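You operate a simulated robot arm through the tools that you are given. There is no shell and no other tool.

The job below is to be done with a simulated robot arm. You get a single attempt, and the scene is never put back.

## Task
Stow the blue coil in the drawer marked with its length.
Fine: draw the red bolt first; shut and bolt the drawer again.

The check looks at the end state, three seconds after you hand in, the way a careful person would. Anything else that was tipped, shoved, dropped, spilled or broken makes it a failure.

## Robot
A 7-joint arm with a two-finger parallel gripper, fixed in place. Base frame: the origin is on the floor under the middle of its stand, x ahead of it, y to its left, z up. Units: mm, degrees, N and s.
It reaches about 1372 mm from its shoulder. Its first joint turns from -149.0 to 149.0 degrees. Payload 3.43 kg.
The TCP is the grasp point between the finger pads, 30 mm short of the fingertips. In the tool frame z runs along the fingers and y along their closing line. The gripper opens to 94 mm. The fingers are 28 mm wide and 10 mm thick; the gripper's body (50 by 96 mm) begins 55 mm behind the TCP.
Orientation is told as [roll, pitch, yaw] about the base's x, y, z axes, in that order, counted from this pose: with the fingers straight down and closing along the base's y, the tool's x points along the base's -x, its y along +y and its z along -z.

## Interface
- The arm moves only by the tool nudge_tool. Its argument "plan" is a list of rows, each a list of 3 entries, a list of its own where there are three numbers: the shift along the base's x, y, z in mm, then the turn, a rotation vector about the base's x, y, z in degrees, then the finger opening in mm, from 0 to 94. In form: [[[dx, dy, dz], [ax, ay, az], gripper], ...]. A call has 1 to 20 rows; each row is the pose to reach, as a shift and turn from the pose commanded when the call began. Each row takes 0.2 s and may step no farther than 50 mm and 8.6 degrees from the row before; otherwise, or with a gripper value out of range, the whole call is refused. Where a pose cannot be reached the arm comes as near as it can. A force on the tool above 40 N (or 10 N above the force at the start of the call, whichever is more), or a blocked arm, ends the call early, and 0.2 s more pass. Each finger travels about 45 mm/s and halts on what it meets, pressing with about 31 N; the grip force reading is that of the motor and also rises with nothing between the fingers. The clock runs only during rows and for 0.2 s after the last one: add rows that repeat a pose to give the fingers time. It gives the time, the measured TCP pose, the force on the tool (base axes), the opening and the grip force at its end, in the units of the frame above (readings bear some noise), with the torque about the TCP (base axes, N m) and any sound that the robot's microphone picked up, and new pictures: "pictures" is both (left out), scene, wrist or none.
- Cameras (640 x 400 px; columns grow to the right, rows downward): "scene" is fixed at [220.3, -650.6, 1260.3]; the picture's right is [0.75, -0.66, 0.00], its down [-0.26, -0.29, -0.92] and it looks along [0.61, 0.69, -0.39] (base axes); focal length 353 px, centre (320, 200). "wrist" rides on the gripper at [76, 14, -102] in the tool frame; the picture's right is [-0.18, 0.98, 0.00], its down [-0.75, -0.14, -0.64] and it looks along [-0.63, -0.12, 0.77] (tool axes); focal length 243 px, centre (320, 200). There is no depth. A picture from a camera that has moved, and an enlarged one, comes with that camera's place and axes in the base frame and with its lens.
- close_up(camera, box): a new picture of the part [left, top, right, bottom] of that camera's present view, enlarged. No time passes.
- hand_in(): hands the job in; it is judged then, once.

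Nothing tells you positions but the pictures and the camera data. Unless the task says otherwise, let go and move clear before handing in.

The tools are called after ">>>" as name(argument=value, ...) on one line, values as JSON. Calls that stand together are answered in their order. nudge_tool: Moves the arm, as the interface text tells. Its arguments: {"type":"object","properties":{"plan":{"type":"array","items":{"type":"array"}},"pictures":{"type":"string","enum":["both","scene","wrist","none"]}},"required":["plan"]} The other tools are called the same way: close_up (camera, box) takes an enlarged picture of a part of a camera's view; hand_in () hands the job in.

At the start:

```text
clock: 0.0
eef_pos: [961.0, 225.5, 1129.9]
orientation: [0.0, -0.1, 0.1]
wrist_force: [0.2, 0.1, -0.1]
wrist_torque: [0.01, -0.01, -0.01]
width: 94.1
grasp_force: 0.1
```

scene: 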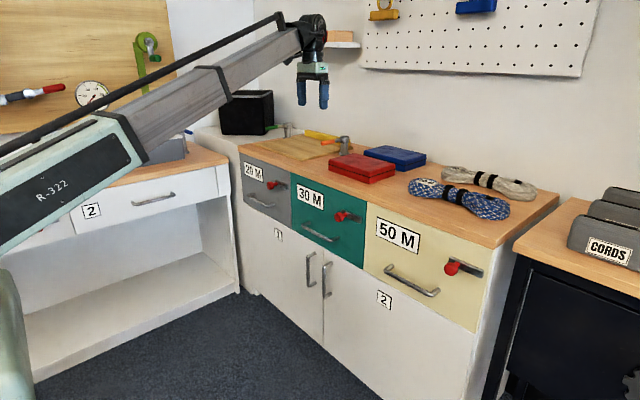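
wrist: 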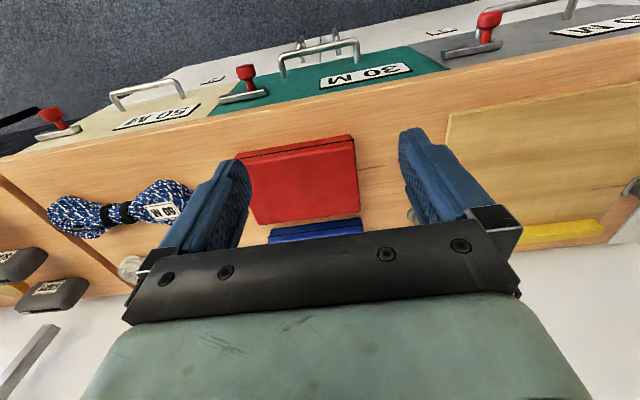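

I see a bench with three drawers (20 M, 30 M, 50 M), each with a red bolt, and a blue coil on the top with a tag that seems to read "50 M" or "30 M". I'll look closer at the tag and the bolts before moving.

>>> close_up(camera="wrist", box=[40, 160, 220, 270])

>>> close_up(camera="scene", box=[360, 140, 560, 340])

>>> close_up(camera="scene", box=[230, 140, 390, 260])

>>> close_up(camera="wrist", box=[0, 0, 320, 160])

```text
3.56 times, centred on (130, 215) of wrist
camera zoom: at [885.3, 240.7, 1230.6], right [0.18, 0.98, 0.0], down [0.75, -0.14, 0.64], along [0.63, -0.12, -0.77], focal length 863 px, centre (996, 147)
```

zoom: 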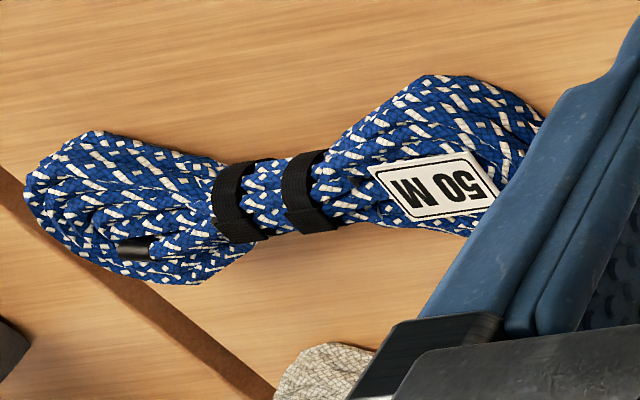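

```text
2.00 times, centred on (460, 240) of scene
camera zoom: at [220.3, -650.6, 1260.3], right [0.75, -0.66, 0.0], down [-0.26, -0.29, -0.92], along [0.61, 0.69, -0.39], focal length 707 px, centre (40, 120)
```

zoom: 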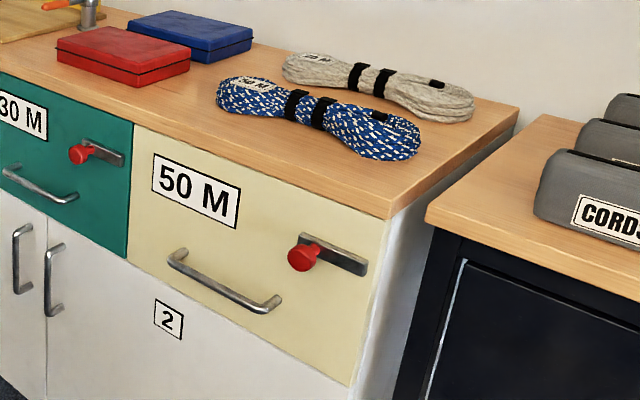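

```text
3.33 times, centred on (310, 200) of scene
camera zoom: at [220.3, -650.6, 1260.3], right [0.75, -0.66, 0.0], down [-0.26, -0.29, -0.92], along [0.61, 0.69, -0.39], focal length 1178 px, centre (353, 200)
```

zoom: 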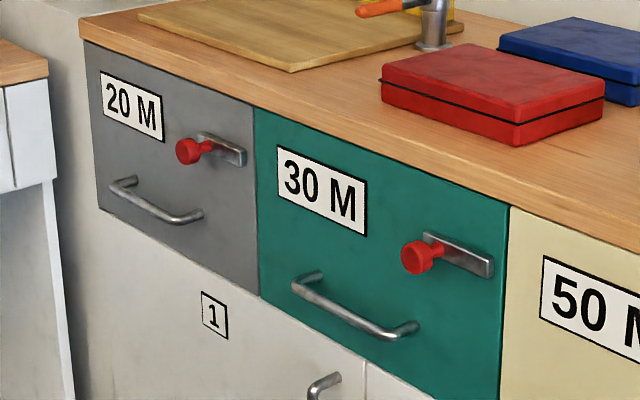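

```text
2.00 times, centred on (160, 80) of wrist
camera zoom: at [885.3, 240.7, 1230.6], right [0.18, 0.98, 0.0], down [0.75, -0.14, 0.64], along [0.63, -0.12, -0.77], focal length 485 px, centre (640, 440)
```

zoom: 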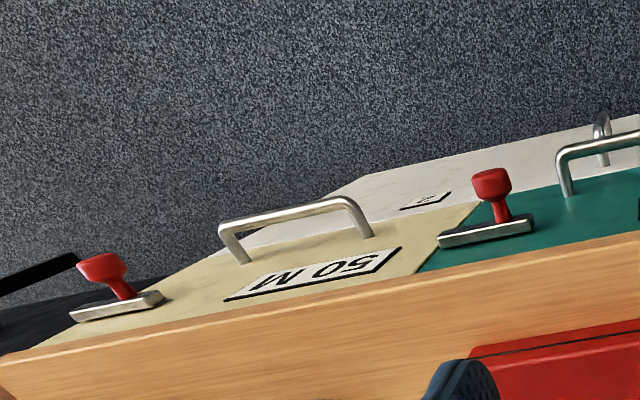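

The coil's tag reads 50 M, so the cream 50 M drawer is the one. Rough triangulation puts its bolt knob near (963, -308, 757) and the coil waist near (1128, -200, 885). I'll zoom on the bolt, handle and table edge to refine this.

>>> close_up(camera="scene", box=[420, 240, 500, 290])

>>> close_up(camera="wrist", box=[0, 90, 100, 152])

>>> close_up(camera="wrist", box=[90, 60, 220, 141])

>>> close_up(camera="scene", box=[360, 200, 520, 300])

>>> close_up(camera="scene", box=[390, 140, 560, 246])

```text
8.00 times, centred on (460, 265) of scene
camera zoom: at [220.3, -650.6, 1260.3], right [0.75, -0.66, 0.0], down [-0.26, -0.29, -0.92], along [0.61, 0.69, -0.39], focal length 2827 px, centre (-800, -320)
```

zoom: 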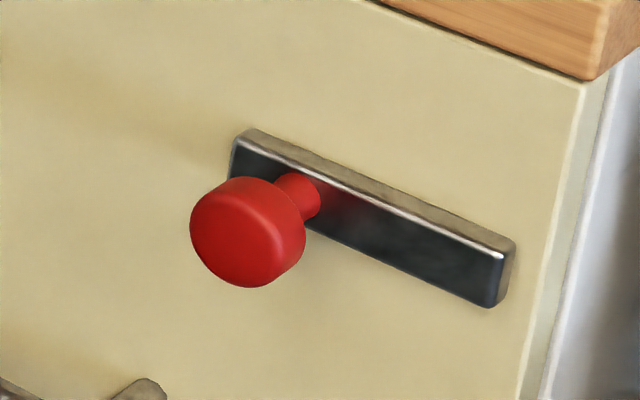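

```text
6.40 times, centred on (50, 121) of wrist
camera zoom: at [885.3, 240.7, 1230.6], right [0.18, 0.98, 0.0], down [0.75, -0.14, 0.64], along [0.63, -0.12, -0.77], focal length 1553 px, centre (2048, 706)
```

zoom: 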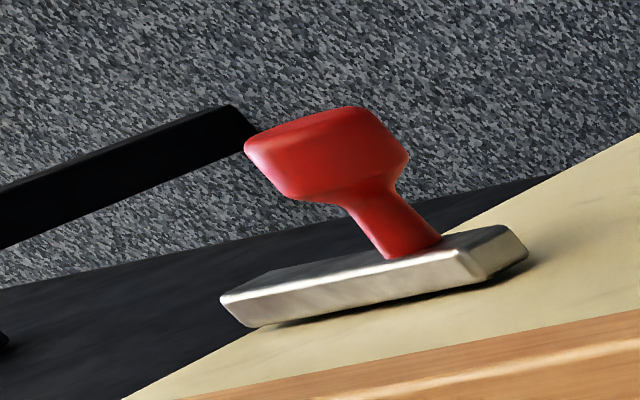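

```text
4.92 times, centred on (155, 100) of wrist
camera zoom: at [885.3, 240.7, 1230.6], right [0.18, 0.98, 0.0], down [0.75, -0.14, 0.64], along [0.63, -0.12, -0.77], focal length 1194 px, centre (1132, 690)
```

zoom: 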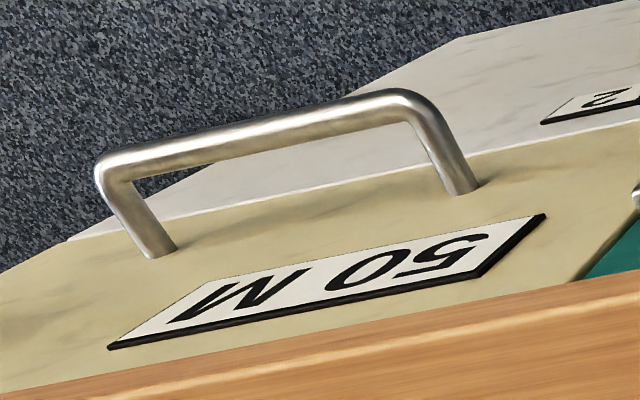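

```text
4.00 times, centred on (440, 250) of scene
camera zoom: at [220.3, -650.6, 1260.3], right [0.75, -0.66, 0.0], down [-0.26, -0.29, -0.92], along [0.61, 0.69, -0.39], focal length 1414 px, centre (-160, 0)
```

zoom: 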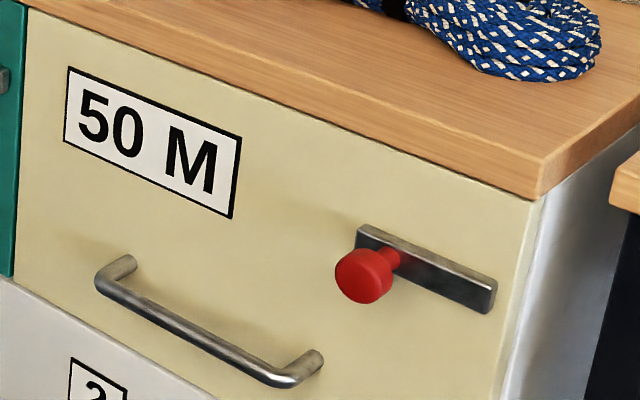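

```text
3.76 times, centred on (475, 193) of scene
camera zoom: at [220.3, -650.6, 1260.3], right [0.75, -0.66, 0.0], down [-0.26, -0.29, -0.92], along [0.61, 0.69, -0.39], focal length 1331 px, centre (-264, 226)
```

zoom: 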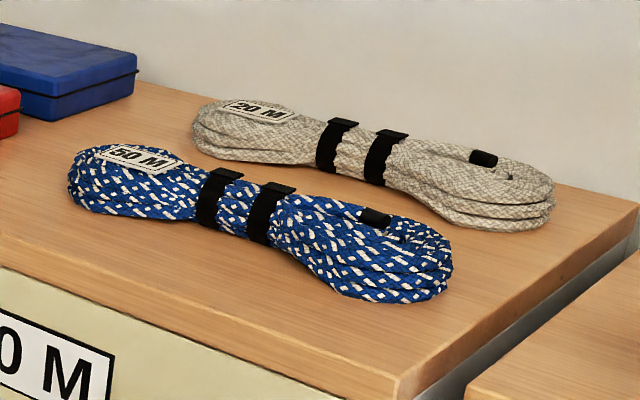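

The 50 M bolt's plate spans y≈-283 to -369 at x≈994, z≈756, with its knob near the +y end (x≈963, y≈-309). The handle bar is at x≈971, z≈646, y -100 to -264, the face is at x≈1005 and the table top at z≈857. I'll bring the gripper in front of the bolt, tilted 45° forward, staying clear of the bench.

>>> nudge_tool(plan=[[[-20, -35, -20], [0, -3, 0], 94], [[-40, -70, -40], [0, -6, 0], 94], [[-60, -105, -60], [0, -9, 0], 94], [[-70, -145, -80], [0, -13, 0], 94], [[-75, -185, -100], [0, -17, 0], 94], [[-81, -225, -120], [0, -21, 0], 94], [[-81, -265, -145], [0, -25, 0], 94], [[-81, -305, -170], [0, -29, 0], 94], [[-81, -345, -195], [0, -33, 0], 94], [[-81, -385, -220], [0, -37, 0], 94], [[-81, -425, -245], [0, -41, 0], 94], [[-81, -465, -270], [0, -45, 0], 94], [[-81, -500, -295], [0, -45, 0], 94], [[-81, -534, -320], [0, -45, 0], 94], [[-81, -534, -320], [0, -45, 0], 94]], pictures="both")

```text
clock: 3.2
eef_pos: [881.4, -309.1, 809.7]
orientation: [-0.1, -45.0, 0.1]
wrist_force: [-0.8, 0.2, 0.4]
wrist_torque: [0.01, 0.02, 0.02]
width: 94.0
grasp_force: 0.1
camera wrist: at [755.1, -294.6, 827.3], right [0.13, 0.98, 0.13], down [0.08, -0.14, 0.99], along [0.99, -0.12, -0.1], focal length 243 px, centre (320, 200)
```

scene: 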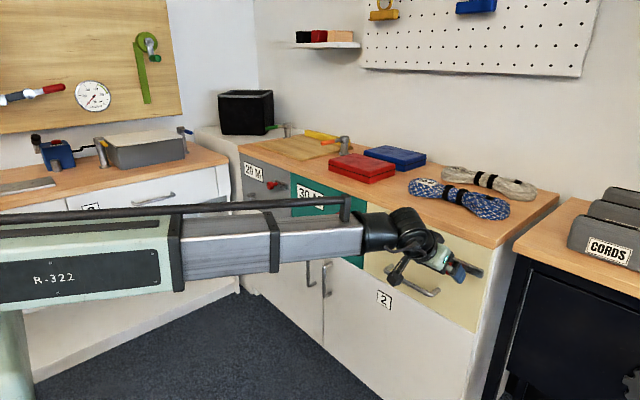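
wrist: 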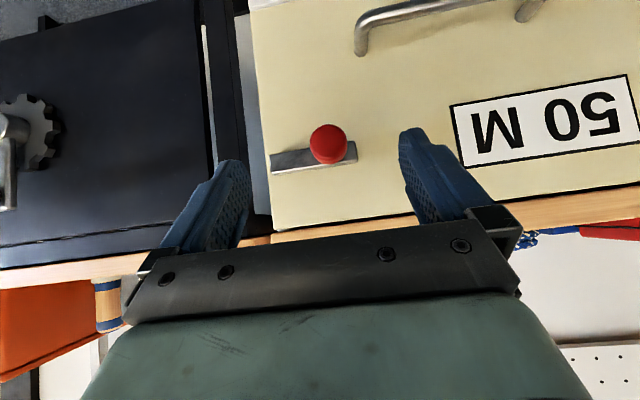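

The view agrees with my estimate: knob at about (963, -308, 758), between the open fingers. I'll move in and close on it.

>>> nudge_tool(plan=[[[25, 0.5, -15], [0, 0, 0], 94], [[50, 0.5, -30], [0, 0, 0], 94], [[72, 0.5, -45], [0, 0, 0], 94], [[72, 0.5, -45], [0, 0, 0], 60], [[72, 0.5, -45], [0, 0, 0], 45], [[72, 0.5, -45], [0, 0, 0], 36], [[72, 0.5, -45], [0, 0, 0], 30], [[72, 0.5, -45], [0, 0, 0], 26], [[72, 0.5, -45], [0, 0, 0], 26]], pictures="both")

```text
clock: 5.2
eef_pos: [952.6, -307.6, 764.4]
orientation: [0.1, -45.0, 0.0]
wrist_force: [1.2, 15.2, 0.3]
wrist_torque: [0.03, 0.11, 0.2]
width: 34.3
grasp_force: 7.4
camera wrist: at [826.7, -292.8, 781.7], right [0.13, 0.98, 0.13], down [0.08, -0.14, 0.99], along [0.99, -0.12, -0.1], focal length 243 px, centre (320, 200)
```

scene: 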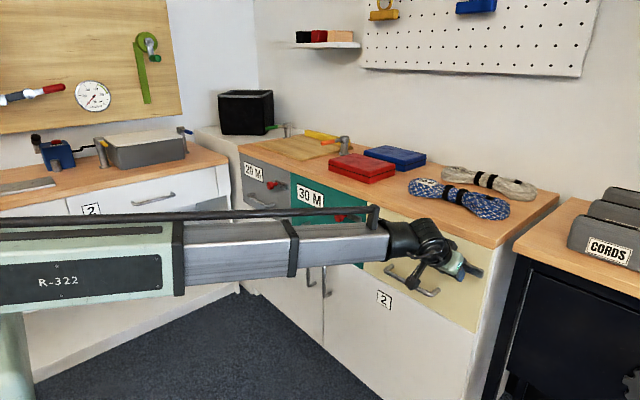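
wrist: 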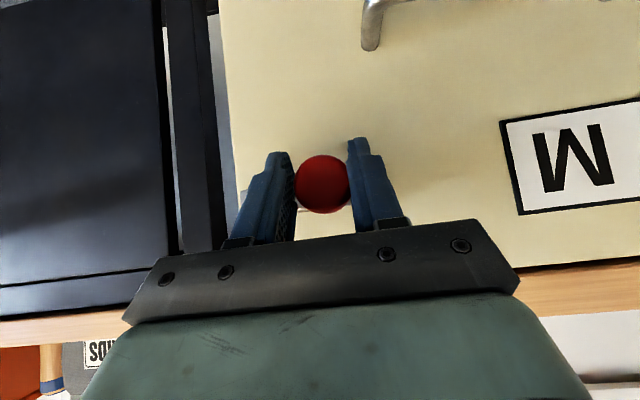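

The fingers are on the knob (opening 34 mm), with about 15 N sideways from slight off-centre. I'll firm the grip and then try sliding it a little toward -y, along the plate's longer free side.

>>> nudge_tool(plan=[[[0, 0, 0], [0, 0, 0], 20], [[0, 0, 0], [0, 0, 0], 20], [[0, -3, 0], [0, 0, 0], 20], [[0, -6, 0], [0, 0, 0], 20], [[0, -9, 0], [0, 0, 0], 20]], pictures="wrist")

```text
clock: 6.4
eef_pos: [952.7, -307.8, 763.5]
orientation: [0.7, -44.8, -0.1]
wrist_force: [1.5, 28.1, 3.6]
wrist_torque: [0.08, 0.0, 0.33]
width: 35.9
grasp_force: 13.6
stopped in row 5: the force on the tool passed its limit at 41 N (the readings are from after the stop); the commanded pose is now the measured one
camera wrist: at [826.2, -294.7, 782.1], right [0.12, 0.98, 0.14], down [0.08, -0.15, 0.99], along [0.99, -0.11, -0.1], focal length 243 px, centre (320, 200)
```

wrist: 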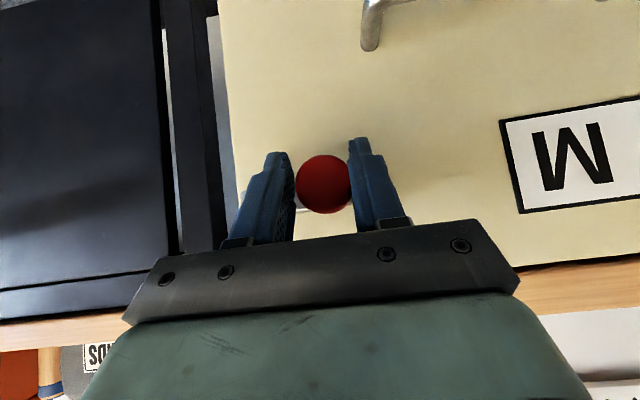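

The knob held against 41 N toward -y, so that isn't the way it draws (or it's at its stop). I'll try gently the other way, toward +y.

>>> nudge_tool(plan=[[[0, 0, 0], [0, 0, 0], 24], [[0, 3, 0], [0, 0, 0], 24], [[0, 6, 0], [0, 0, 0], 24], [[0, 9, 0], [0, 0, 0], 24], [[0, 12, 0], [0, 0, 0], 24]], pictures="wrist")

```text
clock: 7.6
eef_pos: [952.2, -302.0, 764.4]
orientation: [0.1, -45.0, -0.1]
wrist_force: [0.4, -0.4, 0.2]
wrist_torque: [-0.27, -0.36, -0.27]
width: 31.2
grasp_force: 33.2
camera wrist: at [826.4, -288.9, 781.6], right [0.13, 0.98, 0.13], down [0.08, -0.14, 0.99], along [0.99, -0.12, -0.1], focal length 243 px, centre (320, 200)
```

wrist: 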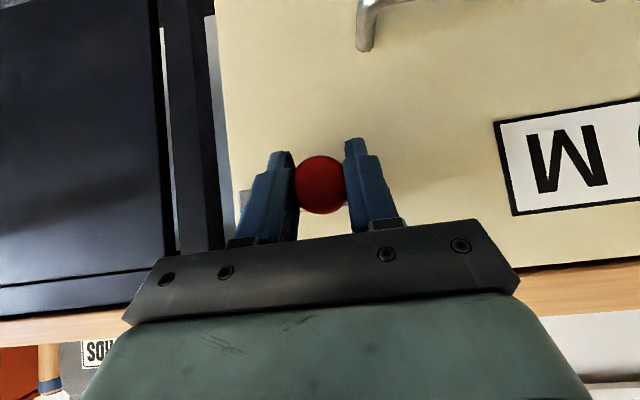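

The grip is now firm (31 mm, 33 N), and the knob appears to have come about 3 mm toward +y with almost no force. I'll continue that way in small steps.

>>> nudge_tool(plan=[[[0, 3, 0], [0, 0, 0], 22], [[0, 6, 0], [0, 0, 0], 22], [[0, 9, 0], [0, 0, 0], 22], [[0, 12, 0], [0, 0, 0], 22], [[0, 12, 0], [0, 0, 0], 22]], pictures="both")

```text
clock: 8.8
eef_pos: [952.1, -289.1, 763.0]
orientation: [0.3, -44.9, 0.0]
wrist_force: [0.6, -1.3, 0.7]
wrist_torque: [0.01, -0.25, -0.08]
width: 31.2
grasp_force: 45.2
camera wrist: at [826.2, -274.7, 781.9], right [0.13, 0.98, 0.13], down [0.08, -0.14, 0.99], along [0.99, -0.11, -0.1], focal length 243 px, centre (320, 200)
```

scene: 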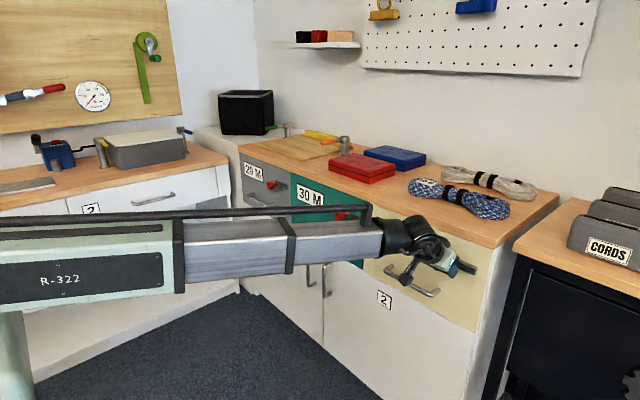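
wrist: 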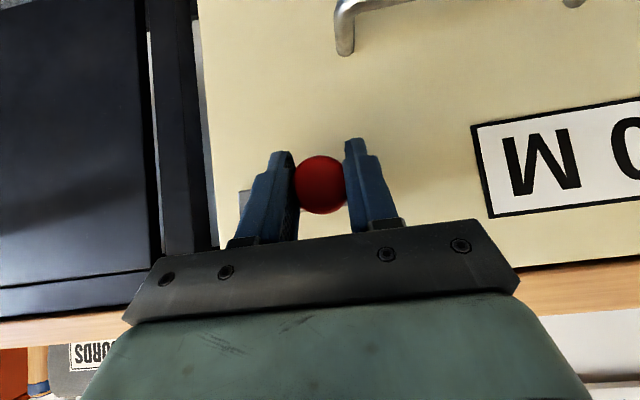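

The knob is following easily toward +y (about 15 mm so far). I'll check whether the plate moves with it.

>>> close_up(camera="wrist", box=[190, 120, 420, 264])

>>> close_up(camera="scene", box=[420, 230, 500, 290])

```text
2.78 times, centred on (305, 192) of wrist
camera zoom: at [826.2, -274.7, 781.9], right [0.13, 0.98, 0.13], down [0.08, -0.14, 0.99], along [0.99, -0.11, -0.1], focal length 674 px, centre (362, 222)
```

zoom: 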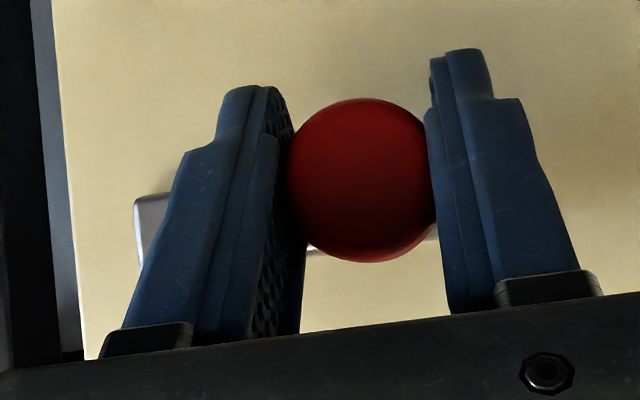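

```text
6.67 times, centred on (460, 260) of scene
camera zoom: at [220.3, -650.6, 1260.3], right [0.75, -0.66, 0.0], down [-0.26, -0.29, -0.92], along [0.61, 0.69, -0.39], focal length 2356 px, centre (-613, -200)
```

zoom: 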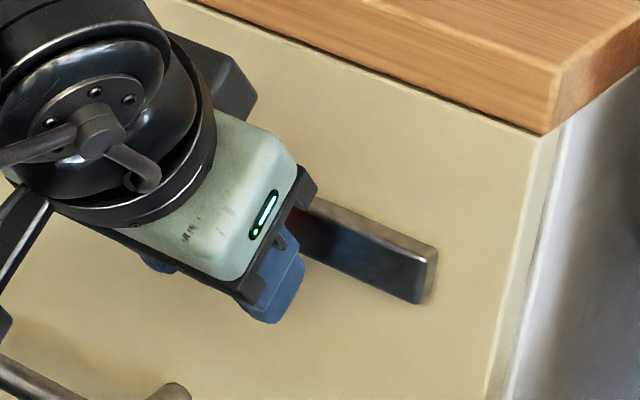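

The bar itself moves with the knob, so drawing the bolt means sliding toward +y. I'll keep going until it stops.

>>> nudge_tool(plan=[[[0, 4, 0], [0, 0, 0], 22], [[0, 8, 0], [0, 0, 0], 22], [[0, 12, 0], [0, 0, 0], 22], [[0, 16, 0], [0, 0, 0], 22], [[0, 20, 0], [0, 0, 0], 22], [[0, 24, 0], [0, 0, 0], 22], [[0, 28, 0], [0, 0, 0], 22], [[0, 32, 0], [0, 0, 0], 22]], pictures="both")

```text
clock: 10.3
eef_pos: [952.2, -269.6, 764.3]
orientation: [-0.4, -45.0, 0.1]
wrist_force: [-0.7, -9.0, -0.9]
wrist_torque: [0.1, 0.06, -0.19]
width: 31.1
grasp_force: 44.7
stopped in row 7: the force on the tool passed its limit at 44 N (the readings are from after the stop); the commanded pose is now the measured one
camera wrist: at [826.2, -255.2, 781.4], right [0.13, 0.98, 0.13], down [0.08, -0.14, 0.99], along [0.99, -0.12, -0.1], focal length 243 px, centre (320, 200)
```

scene: 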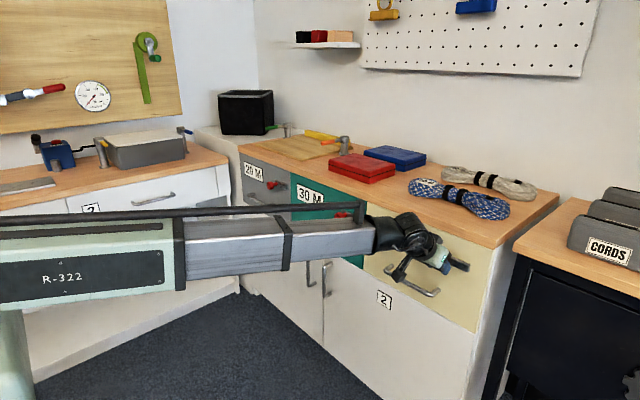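
wrist: 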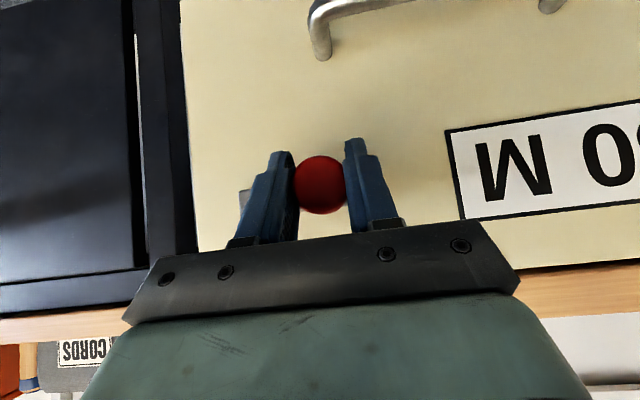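

The bolt slid about 36 mm and reached its end stop at knob y≈-270. I'll release, back off, and confirm it stays drawn.

>>> nudge_tool(plan=[[[0, 0, 0], [0, 0, 0], 50], [[0, 0, 0], [0, 0, 0], 70], [[0, 0, 0], [0, 0, 0], 94], [[0, 0, 0], [0, 0, 0], 94], [[-35, 0, 22], [0, 0, 0], 94], [[-72, 0, 45], [0, 0, 0], 94], [[-110, 0, 45], [0, 0, 0], 94], [[-110, 0, 45], [0, 0, 0], 94]], pictures="both")

```text
clock: 12.1
eef_pos: [841.8, -268.2, 808.9]
orientation: [-0.3, -45.0, -0.1]
wrist_force: [0.6, -0.7, -0.4]
wrist_torque: [0.04, 0.01, -0.04]
width: 93.7
grasp_force: 0.0
camera wrist: at [715.1, -253.9, 827.8], right [0.13, 0.98, 0.13], down [0.08, -0.14, 0.99], along [0.99, -0.12, -0.1], focal length 243 px, centre (320, 200)
```

scene: 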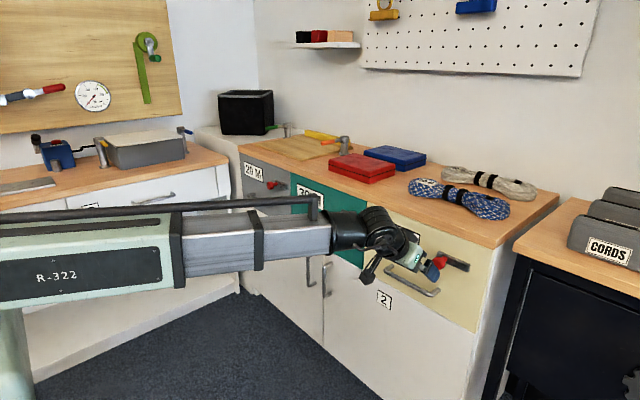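
wrist: 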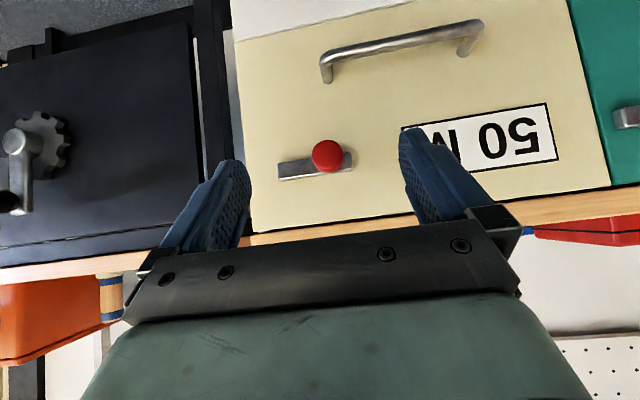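

The knob stays at y≈-271, so the bolt is drawn. Next I'll turn the gripper so the fingers point at the drawer and close vertically, stopping short of the handle (bar near x≈971, y≈-182, z≈646).

>>> nudge_tool(plan=[[[-5, 7, -13], [7.08, -2.93, -2.93], 94], [[-10, 14, -27], [14.16, -5.86, -5.86], 94], [[-15, 21, -41], [21.23, -8.8, -8.8], 94], [[-20, 28, -54], [28.31, -11.73, -11.73], 90], [[-20, 35, -68], [35.39, -14.66, -14.66], 80], [[-20, 43, -82], [42.47, -17.59, -17.59], 70], [[-20, 50, -95], [49.54, -20.52, -20.52], 60], [[-20, 57, -109], [56.62, -23.45, -23.45], 60], [[-20, 64, -122], [63.7, -26.39, -26.39], 60], [[-20, 71, -136], [70.78, -29.32, -29.32], 60], [[-20, 78, -150], [77.85, -32.25, -32.25], 60], [[-20, 86, -163], [84.93, -35.18, -35.18], 60], [[-20, 86, -163], [84.93, -35.18, -35.18], 60]], pictures="both")

```text
clock: 14.9
eef_pos: [821.8, -182.8, 647.0]
orientation: [89.8, 0.0, -90.0]
wrist_force: [0.0, -0.2, 0.2]
wrist_torque: [0.01, 0.01, -0.02]
width: 60.2
grasp_force: 0.1
camera wrist: at [720.0, -106.7, 659.6], right [0.0, -0.18, 0.98], down [-0.64, -0.75, -0.14], along [0.77, -0.63, -0.12], focal length 243 px, centre (320, 200)
```

scene: 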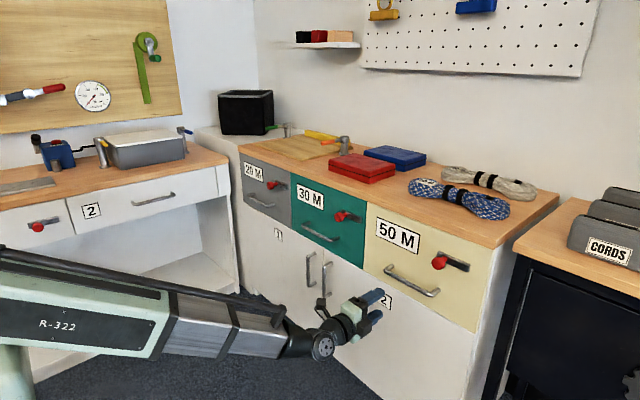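
wrist: 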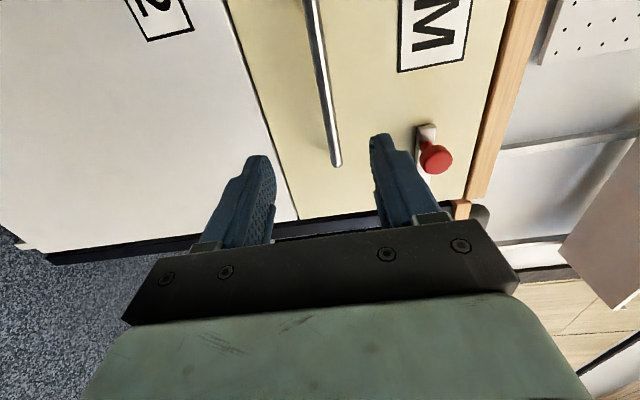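

The gripper is level with the handle, with the bar between the fingers at z≈649. I'll move in and close on it.

>>> nudge_tool(plan=[[[35, 0, 1], [0, 0, 0], 60], [[70, 0, 2], [0, 0, 0], 60], [[105, 0, 2], [0, 0, 0], 60], [[125, 0, 2], [0, 0, 0], 60], [[138, 0, 2], [0, 0, 0], 60], [[138, 0, 2], [0, 0, 0], 40], [[138, 0, 2], [0, 0, 0], 25], [[138, 0, 2], [0, 0, 0], 12], [[138, 0, 2], [0, 0, 0], 5], [[138, 0, 2], [0, 0, 0], 5]], pictures="both")

```text
clock: 17.1
eef_pos: [961.1, -183.0, 652.0]
orientation: [90.0, 0.0, -90.0]
wrist_force: [2.8, -3.5, 28.1]
wrist_torque: [0.0, -0.02, 0.01]
width: 18.4
grasp_force: 45.1
camera wrist: at [858.6, -107.1, 665.0], right [0.0, -0.18, 0.98], down [-0.64, -0.75, -0.14], along [0.77, -0.63, -0.12], focal length 243 px, centre (320, 200)
```

scene: 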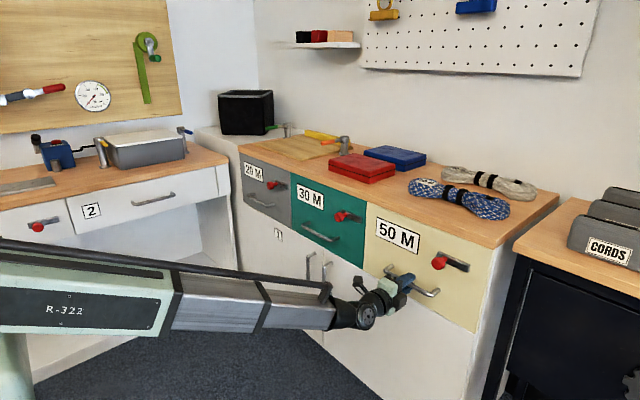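
wrist: 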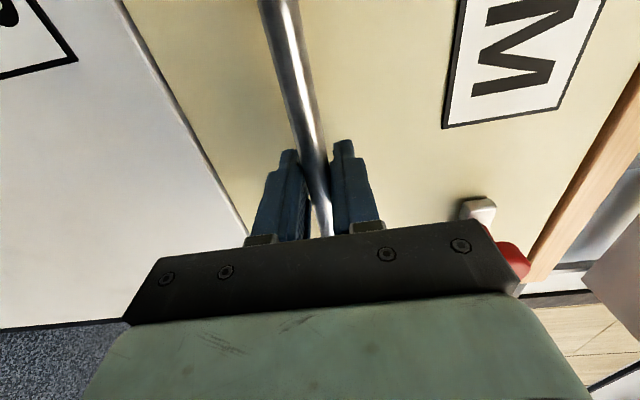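

The upper finger is pressing on the bar (28 N upward), so the bar sits slightly above the TCP. I'll shift up about 3 mm to centre it and firm the grip.

>>> nudge_tool(plan=[[[0, 0, 1], [0, 0, 0], 5], [[0, 0, 2], [0, 0, 0], 5], [[0, 0, 3], [0, 0, 0], 5], [[0, 0, 3], [0, 0, 0], 5]], pictures="none")

```text
clock: 18.1
eef_pos: [960.7, -182.0, 652.7]
orientation: [89.9, -0.1, -90.0]
wrist_force: [3.1, -10.5, 23.5]
wrist_torque: [0.02, -0.06, 0.9]
width: 18.3
grasp_force: 44.6
```

The opening is steady at 18 mm, so the bar is gripped by both fingers and the arm is just held slightly high relative to its command. I'll relieve that with another small raise, then check forces.

>>> nudge_tool(plan=[[[0, 0, 1], [0, 0, 0], 5], [[0, 0, 2], [0, 0, 0], 5], [[0, 0, 2], [0, 0, 0], 5]], pictures="none")

```text
clock: 18.9
eef_pos: [961.3, -181.9, 652.5]
orientation: [89.6, 0.1, -90.0]
wrist_force: [1.1, -9.0, 8.6]
wrist_torque: [0.0, -0.06, 0.19]
width: 18.2
grasp_force: 45.1
```

Forces have dropped; the bar is centred. Now I'll pull the drawer slowly toward -x and watch the force.

>>> nudge_tool(plan=[[[0, -1, 1], [0, 0, 0], 5], [[-4, -1, 1], [0, 0, 0], 5], [[-8, -1, 1], [0, 0, 0], 5], [[-14, -1, 1], [0, 0, 0], 5], [[-20, -1, 1], [0, 0, 0], 5], [[-28, -1, 1], [0, 0, 0], 5], [[-36, -1, 1], [0, 0, 0], 5], [[-45, -1, 1], [0, 0, 0], 5]], pictures="both")

```text
clock: 20.7
eef_pos: [916.4, -182.9, 652.6]
orientation: [89.5, -0.1, -90.1]
wrist_force: [-0.2, 8.6, -34.2]
wrist_torque: [0.13, 0.08, 1.03]
width: 18.2
grasp_force: 45.0
camera wrist: at [813.8, -106.8, 666.2], right [0.01, -0.18, 0.98], down [-0.64, -0.75, -0.13], along [0.76, -0.63, -0.12], focal length 243 px, centre (320, 200)
```

scene: 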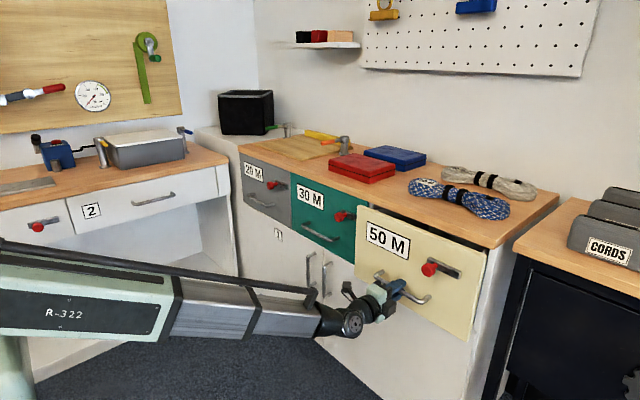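
wrist: 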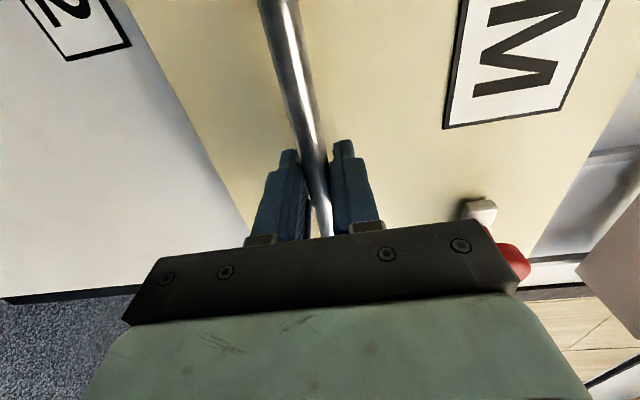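

The drawer has come out 45 mm with negligible pull. There's about 34 N vertical strain from my raised command, so I'll ease z down 2 mm and keep pulling.

>>> nudge_tool(plan=[[[0, 0.5, -1], [0, 0, 0], 5], [[0, 0.5, -2], [0, 0, 0], 5], [[-10, 0.5, -2], [0, 0, 0], 5], [[-22, 0.5, -2], [0, 0, 0], 5], [[-34, 0.5, -2], [0, 0, 0], 5], [[-46, 0.5, -2], [0, 0, 0], 5], [[-58, 0.5, -2], [0, 0, 0], 5], [[-70, 0.5, -2], [0, 0, 0], 5], [[-80, 0.5, -2], [0, 0, 0], 5]], pictures="none")

```text
clock: 22.7
eef_pos: [836.2, -184.3, 652.0]
orientation: [89.8, 0.1, -89.9]
wrist_force: [0.3, 3.1, -5.3]
wrist_torque: [-0.05, -0.02, 0.58]
width: 18.3
grasp_force: 45.2
```

Now 125 mm open with low forces. I'll keep pulling.

>>> nudge_tool(plan=[[[-12, -0.3, 0], [0, 0, 0], 5], [[-24, -0.6, 0], [0, 0, 0], 5], [[-36, -0.9, 0], [0, 0, 0], 5], [[-48, -1.2, 0], [0, 0, 0], 5], [[-60, -1.5, 0], [0, 0, 0], 5], [[-72, -1.8, 0], [0, 0, 0], 5], [[-84, -2, 0], [0, 0, 0], 5], [[-96, -2.2, 0], [0, 0, 0], 5]], pictures="both")

```text
clock: 24.5
eef_pos: [738.5, -182.9, 651.9]
orientation: [89.9, -0.1, -89.8]
wrist_force: [-0.6, 32.8, 2.8]
wrist_torque: [0.14, -0.02, 0.17]
width: 18.4
grasp_force: 45.1
camera wrist: at [637.1, -107.6, 665.3], right [0.0, -0.18, 0.98], down [-0.64, -0.76, -0.14], along [0.77, -0.63, -0.12], focal length 243 px, centre (320, 200)
```

scene: 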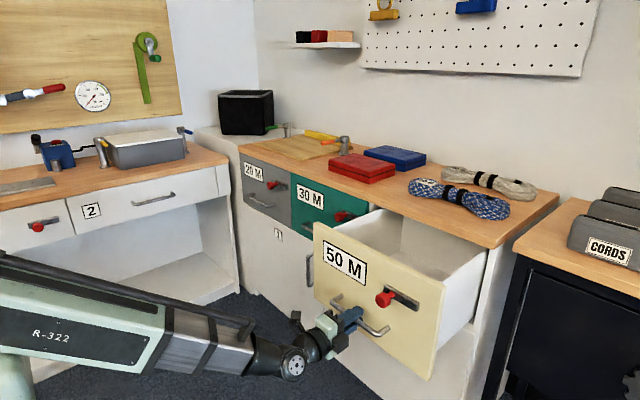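
wrist: 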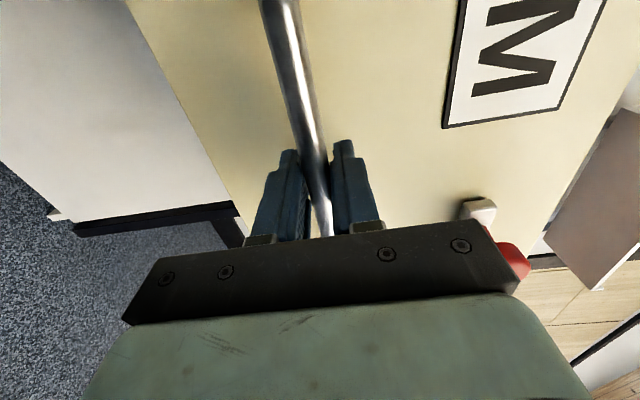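

The drawer is 222 mm out and is running straight; the 33 N in y is from my own y drift command. I'll undo that and pull about 40 mm more for clearance.

>>> nudge_tool(plan=[[[0, 1.2, 0], [0, 0, 0], 5], [[0, 2.2, 0], [0, 0, 0], 5], [[-8, 2.2, 0], [0, 0, 0], 5], [[-16, 2.2, 0], [0, 0, 0], 5], [[-24, 2.2, 0], [0, 0, 0], 5], [[-32, 2.2, 0], [0, 0, 0], 5], [[-40, 2.2, 0], [0, 0, 0], 5]], pictures="scene")

```text
clock: 26.1
eef_pos: [699.3, -183.8, 651.9]
orientation: [89.8, -0.1, -90.0]
wrist_force: [1.2, 5.6, 2.1]
wrist_torque: [-0.08, 0.02, 0.25]
width: 18.0
grasp_force: 45.0
```

scene: 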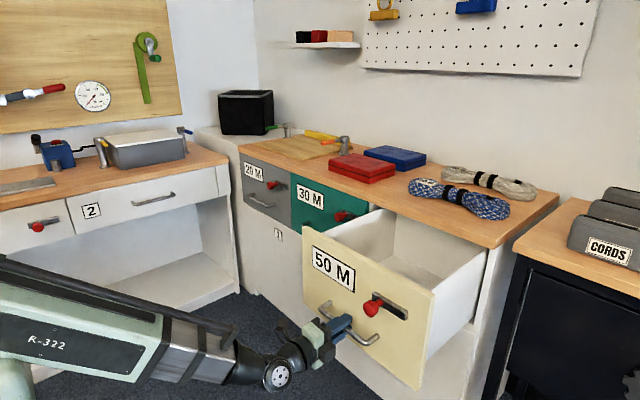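

The drawer is 262 mm open, which is enough. I'll let go of the handle and back straight off.

>>> nudge_tool(plan=[[[0, 0, 0], [0, 0, 0], 30], [[0, 0, 0], [0, 0, 0], 50], [[0, 0, 0], [0, 0, 0], 60], [[0, 0, 0], [0, 0, 0], 60], [[-20, 0, 0], [0, 0, 0], 60], [[-45, 0, 0], [0, 0, 0], 60], [[-70, 0, 0], [0, 0, 0], 60]], pictures="both")

```text
clock: 27.7
eef_pos: [631.1, -182.9, 653.0]
orientation: [89.9, 0.0, -90.0]
wrist_force: [-0.1, -0.7, 0.2]
wrist_torque: [-0.02, 0.0, 0.03]
width: 60.1
grasp_force: 0.2
camera wrist: at [527.7, -106.6, 666.7], right [0.0, -0.18, 0.98], down [-0.64, -0.75, -0.14], along [0.77, -0.63, -0.12], focal length 243 px, centre (320, 200)
```

scene: 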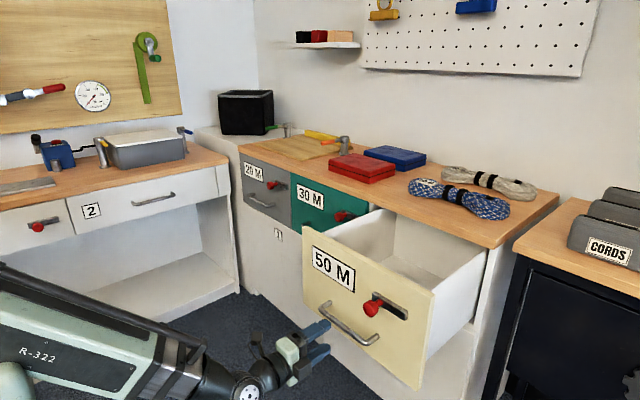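
wrist: 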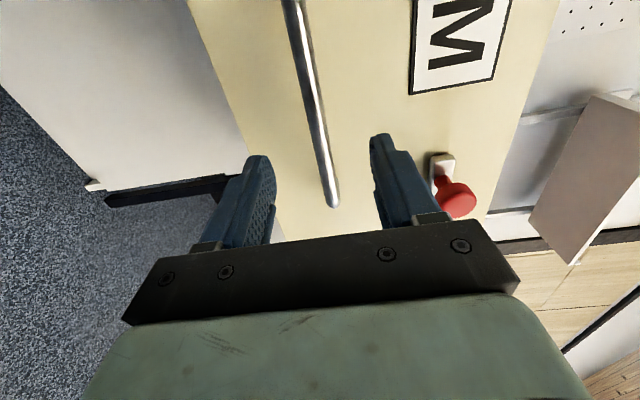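

The handle is free. I'll raise the gripper and turn the fingers straight down (closing along x), then move over the coil to look at it.

>>> nudge_tool(plan=[[[0, 0, 40], [0, 8.2, 0], 70], [[0, 0, 80], [0, 16.4, 0], 80], [[0, 0, 120], [0, 24.5, 0], 94], [[0, 0, 160], [0, 32.7, 0], 94], [[0, 0, 200], [0, 40.9, 0], 94], [[0, 0, 240], [0, 49.1, 0], 94], [[0, 0, 280], [0, 57.3, 0], 94], [[0, 0, 320], [0, 65.5, 0], 94], [[0, 0, 360], [0, 73.6, 0], 94], [[10, 0, 400], [0, 81.8, 0], 94], [[40, 0, 420], [0, 90, 0], 94], [[85, 0, 420], [0, 90, 0], 94], [[130, 0, 420], [0, 90, 0], 94], [[175, 0, 420], [0, 90, 0], 94], [[220, 0, 420], [0, 90, 0], 94], [[265, 0, 420], [0, 90, 0], 94], [[310, 0, 420], [0, 90, 0], 94], [[355, 0, 420], [0, 90, 0], 94], [[400, 0, 420], [0, 90, 0], 94], [[400, 0, 420], [0, 90, 0], 94]], pictures="both")

```text
clock: 31.9
eef_pos: [1029.7, -183.5, 1072.3]
orientation: [-0.2, 0.0, -90.0]
wrist_force: [0.5, -0.8, 0.1]
wrist_torque: [0.0, 0.01, 0.0]
width: 94.2
grasp_force: 0.1
out of reach, approached as far as the arm can: row 2, 3, 4, 5, 6
camera wrist: at [1044.5, -108.2, 1173.5], right [0.98, -0.18, 0.0], down [-0.14, -0.75, 0.64], along [-0.12, -0.63, -0.77], focal length 243 px, centre (320, 200)
```

scene: 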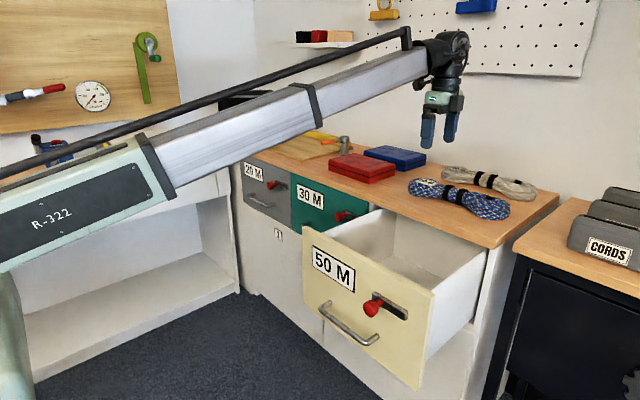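
wrist: 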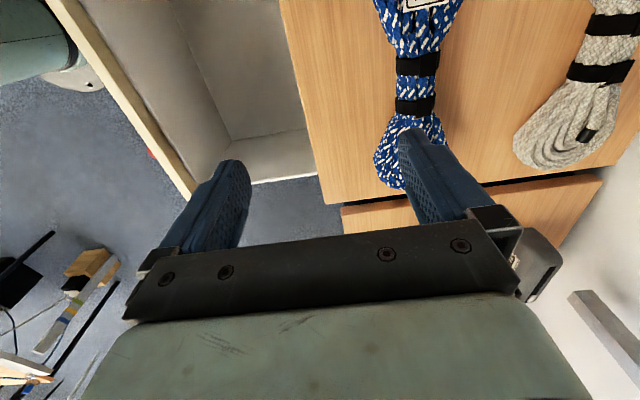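

I'm above the table with fingers down; the coil's two straps are near (1136, -183) and (1136, -226), so its waist is about (1134, -203) and lies along y. The drawer interior looks about 330–350 mm wide, so I want better measurements of the coil's ends and the drawer walls.

>>> close_up(camera="wrist", box=[340, 0, 540, 200])

>>> close_up(camera="scene", box=[400, 150, 540, 235])

>>> close_up(camera="scene", box=[295, 200, 505, 331])

>>> close_up(camera="wrist", box=[40, 0, 340, 220])

```text
2.00 times, centred on (440, 100) of wrist
camera zoom: at [1044.5, -108.2, 1173.5], right [0.98, -0.18, 0.0], down [-0.14, -0.75, 0.64], along [-0.12, -0.63, -0.77], focal length 485 px, centre (80, 400)
```

zoom: 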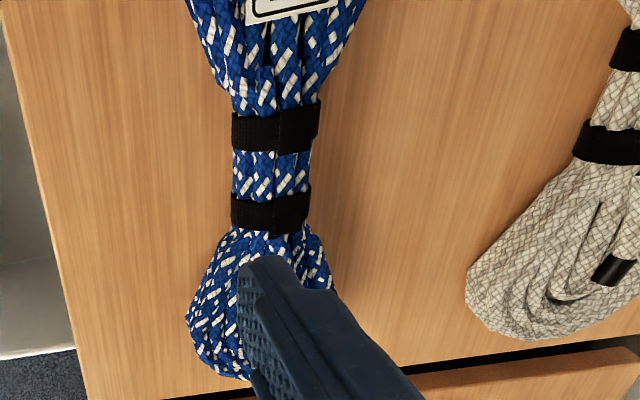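

```text
4.57 times, centred on (470, 192) of scene
camera zoom: at [220.3, -650.6, 1260.3], right [0.75, -0.66, 0.0], down [-0.26, -0.29, -0.92], along [0.61, 0.69, -0.39], focal length 1616 px, centre (-366, 234)
```

zoom: 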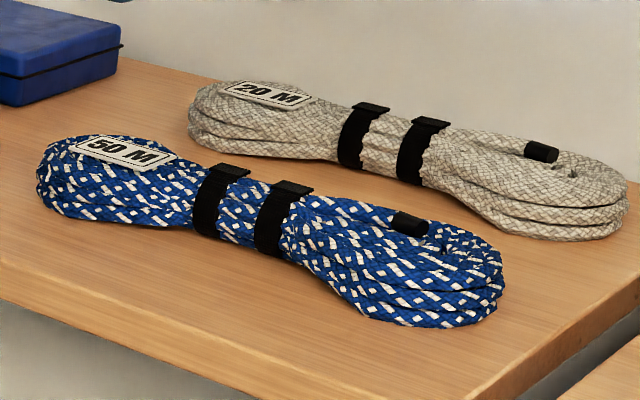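

```text
3.05 times, centred on (400, 266) of scene
camera zoom: at [220.3, -650.6, 1260.3], right [0.75, -0.66, 0.0], down [-0.26, -0.29, -0.92], along [0.61, 0.69, -0.39], focal length 1077 px, centre (76, 0)
```

zoom: 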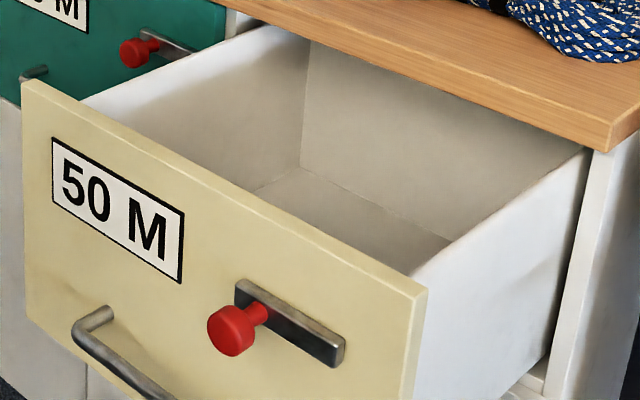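

```text
1.82 times, centred on (190, 110) of wrist
camera zoom: at [1044.5, -108.2, 1173.5], right [0.98, -0.18, 0.0], down [-0.14, -0.75, 0.64], along [-0.12, -0.63, -0.77], focal length 441 px, centre (556, 364)
```

zoom: 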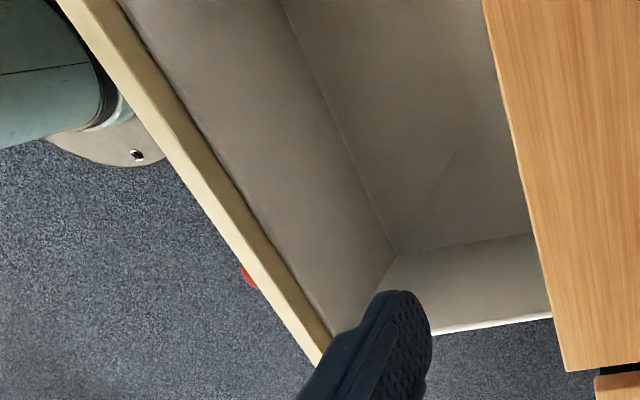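

Measured: the coil runs from y≈-49 to -353 (waist centre ≈(1135, -203), width ~43 mm at the straps), while the drawer interior spans y≈-13 to -350, x≈762 to 1131, floor z≈588. So I'll grip at y≈-202 and place it at y≈-182. I'll hover just above it first.

>>> nudge_tool(plan=[[[35, -7, -15], [0, 0, 0], 94], [[70, -14, -30], [0, 0, 0], 94], [[105, -19, -45], [0, 0, 0], 94], [[105, -19, -80], [0, 0, 0], 94], [[105, -19, -110], [0, 0, 0], 94], [[105, -19, -110], [0, 0, 0], 94]], pictures="both")

```text
clock: 33.3
eef_pos: [1134.6, -202.8, 962.1]
orientation: [-0.2, 0.0, -90.0]
wrist_force: [-1.3, -0.5, -0.3]
wrist_torque: [0.02, 0.0, 0.02]
width: 94.1
grasp_force: 0.1
camera wrist: at [1149.2, -127.1, 1063.9], right [0.98, -0.18, 0.0], down [-0.14, -0.75, 0.64], along [-0.12, -0.63, -0.77], focal length 243 px, centre (320, 200)
```

scene: 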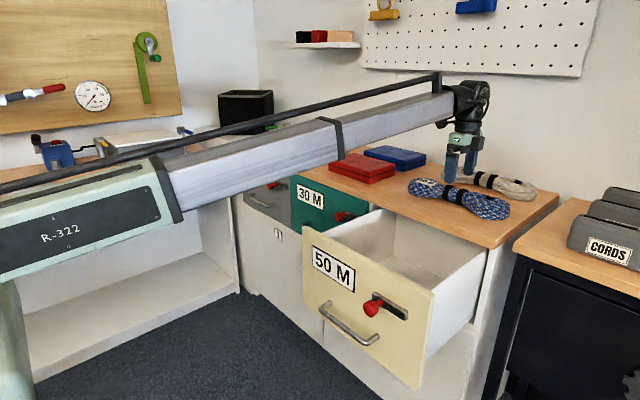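
wrist: 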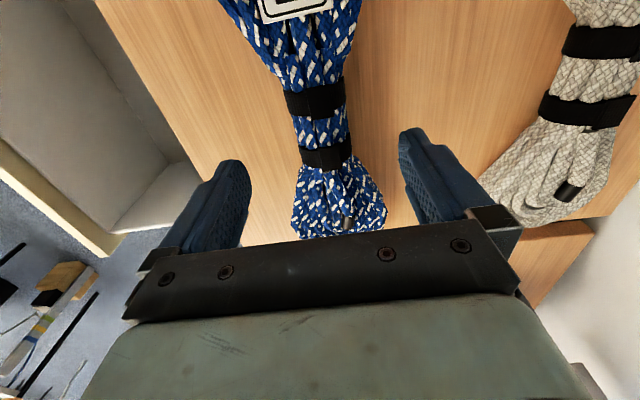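

The coil waist is centred between the open fingers. I'll lower to z≈895 (fingertips just above the table) and close.

>>> nudge_tool(plan=[[[0, 0, -20], [0, 0, 0], 94], [[0, 0, -40], [0, 0, 0], 94], [[0, 0, -55], [0, 0, 0], 94], [[0, 0, -63], [0, 0, 0], 94], [[0, 0, -68], [0, 0, 0], 94], [[0, 0, -68], [0, 0, 0], 94]], pictures="both")

```text
clock: 34.7
eef_pos: [1135.2, -202.3, 894.2]
orientation: [-0.2, 0.0, -90.0]
wrist_force: [-1.0, 0.5, 0.3]
wrist_torque: [-0.01, 0.03, 0.02]
width: 94.2
grasp_force: 0.0
camera wrist: at [1150.0, -125.8, 995.0], right [0.98, -0.18, 0.0], down [-0.14, -0.75, 0.64], along [-0.12, -0.63, -0.77], focal length 243 px, centre (320, 200)
```

scene: 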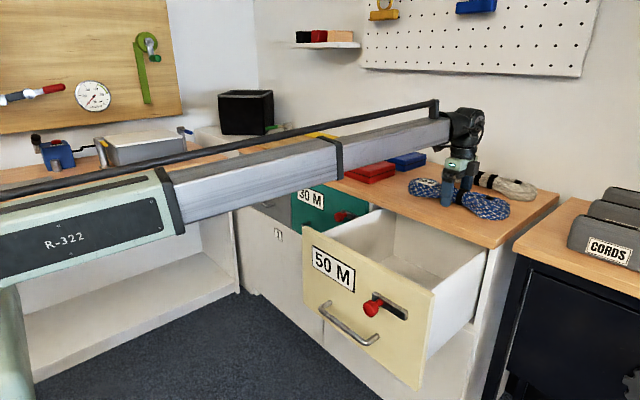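
wrist: 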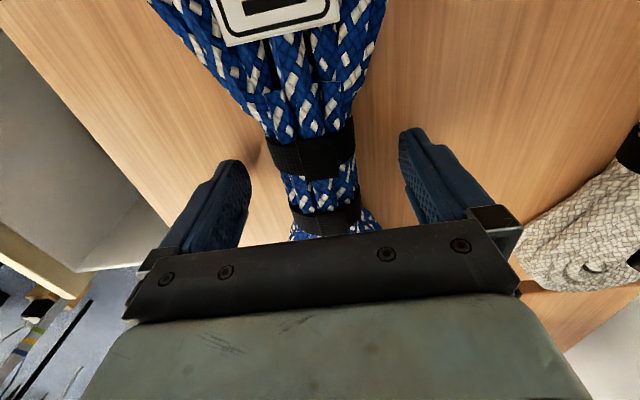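

Position looks right and no contact force. I'll check the fingertip height in a close-up before closing.

>>> close_up(camera="scene", box=[400, 150, 530, 231])

```text
4.92 times, centred on (465, 190) of scene
camera zoom: at [220.3, -650.6, 1260.3], right [0.75, -0.66, 0.0], down [-0.26, -0.29, -0.92], along [0.61, 0.69, -0.39], focal length 1740 px, centre (-394, 247)
```

zoom: 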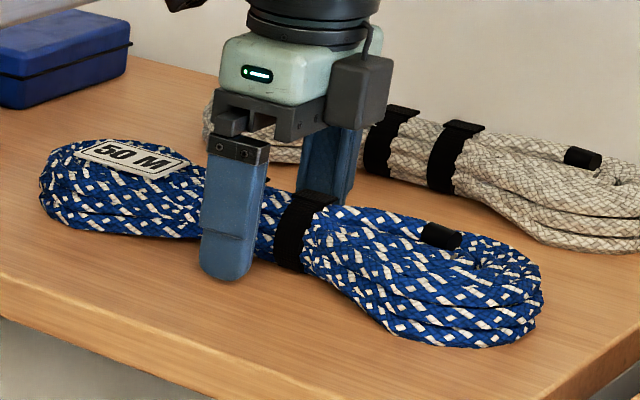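

The fingertips sit just above the table with the waist between them. Closing now.

>>> nudge_tool(plan=[[[0, 0, 0], [0, 0, 0], 75], [[0, 0, 0], [0, 0, 0], 58], [[0, 0, 0], [0, 0, 0], 45], [[0, 0, 0], [0, 0, 0], 35], [[0, 0, 0], [0, 0, 0], 28], [[0, 0, 0], [0, 0, 0], 28], [[0, 0, 0], [0, 0, 0], 28]], pictures="wrist")

```text
clock: 36.3
eef_pos: [1134.2, -203.1, 893.4]
orientation: [-0.3, 0.0, -90.0]
wrist_force: [-2.5, -0.7, 0.0]
wrist_torque: [-0.04, -0.09, -0.01]
width: 48.2
grasp_force: 30.8
camera wrist: at [1149.8, -125.8, 995.2], right [0.98, -0.18, 0.0], down [-0.14, -0.75, 0.64], along [-0.12, -0.63, -0.77], focal length 243 px, centre (320, 200)
```

wrist: 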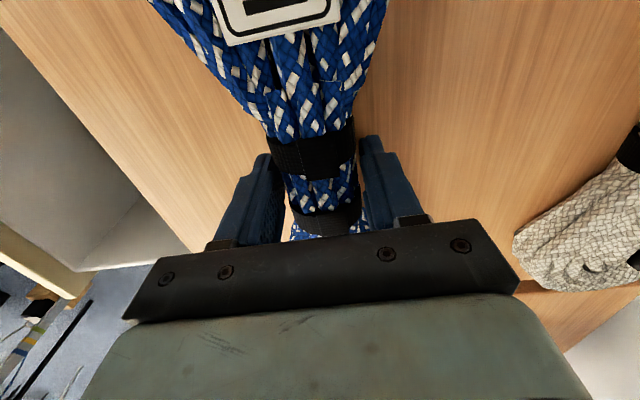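

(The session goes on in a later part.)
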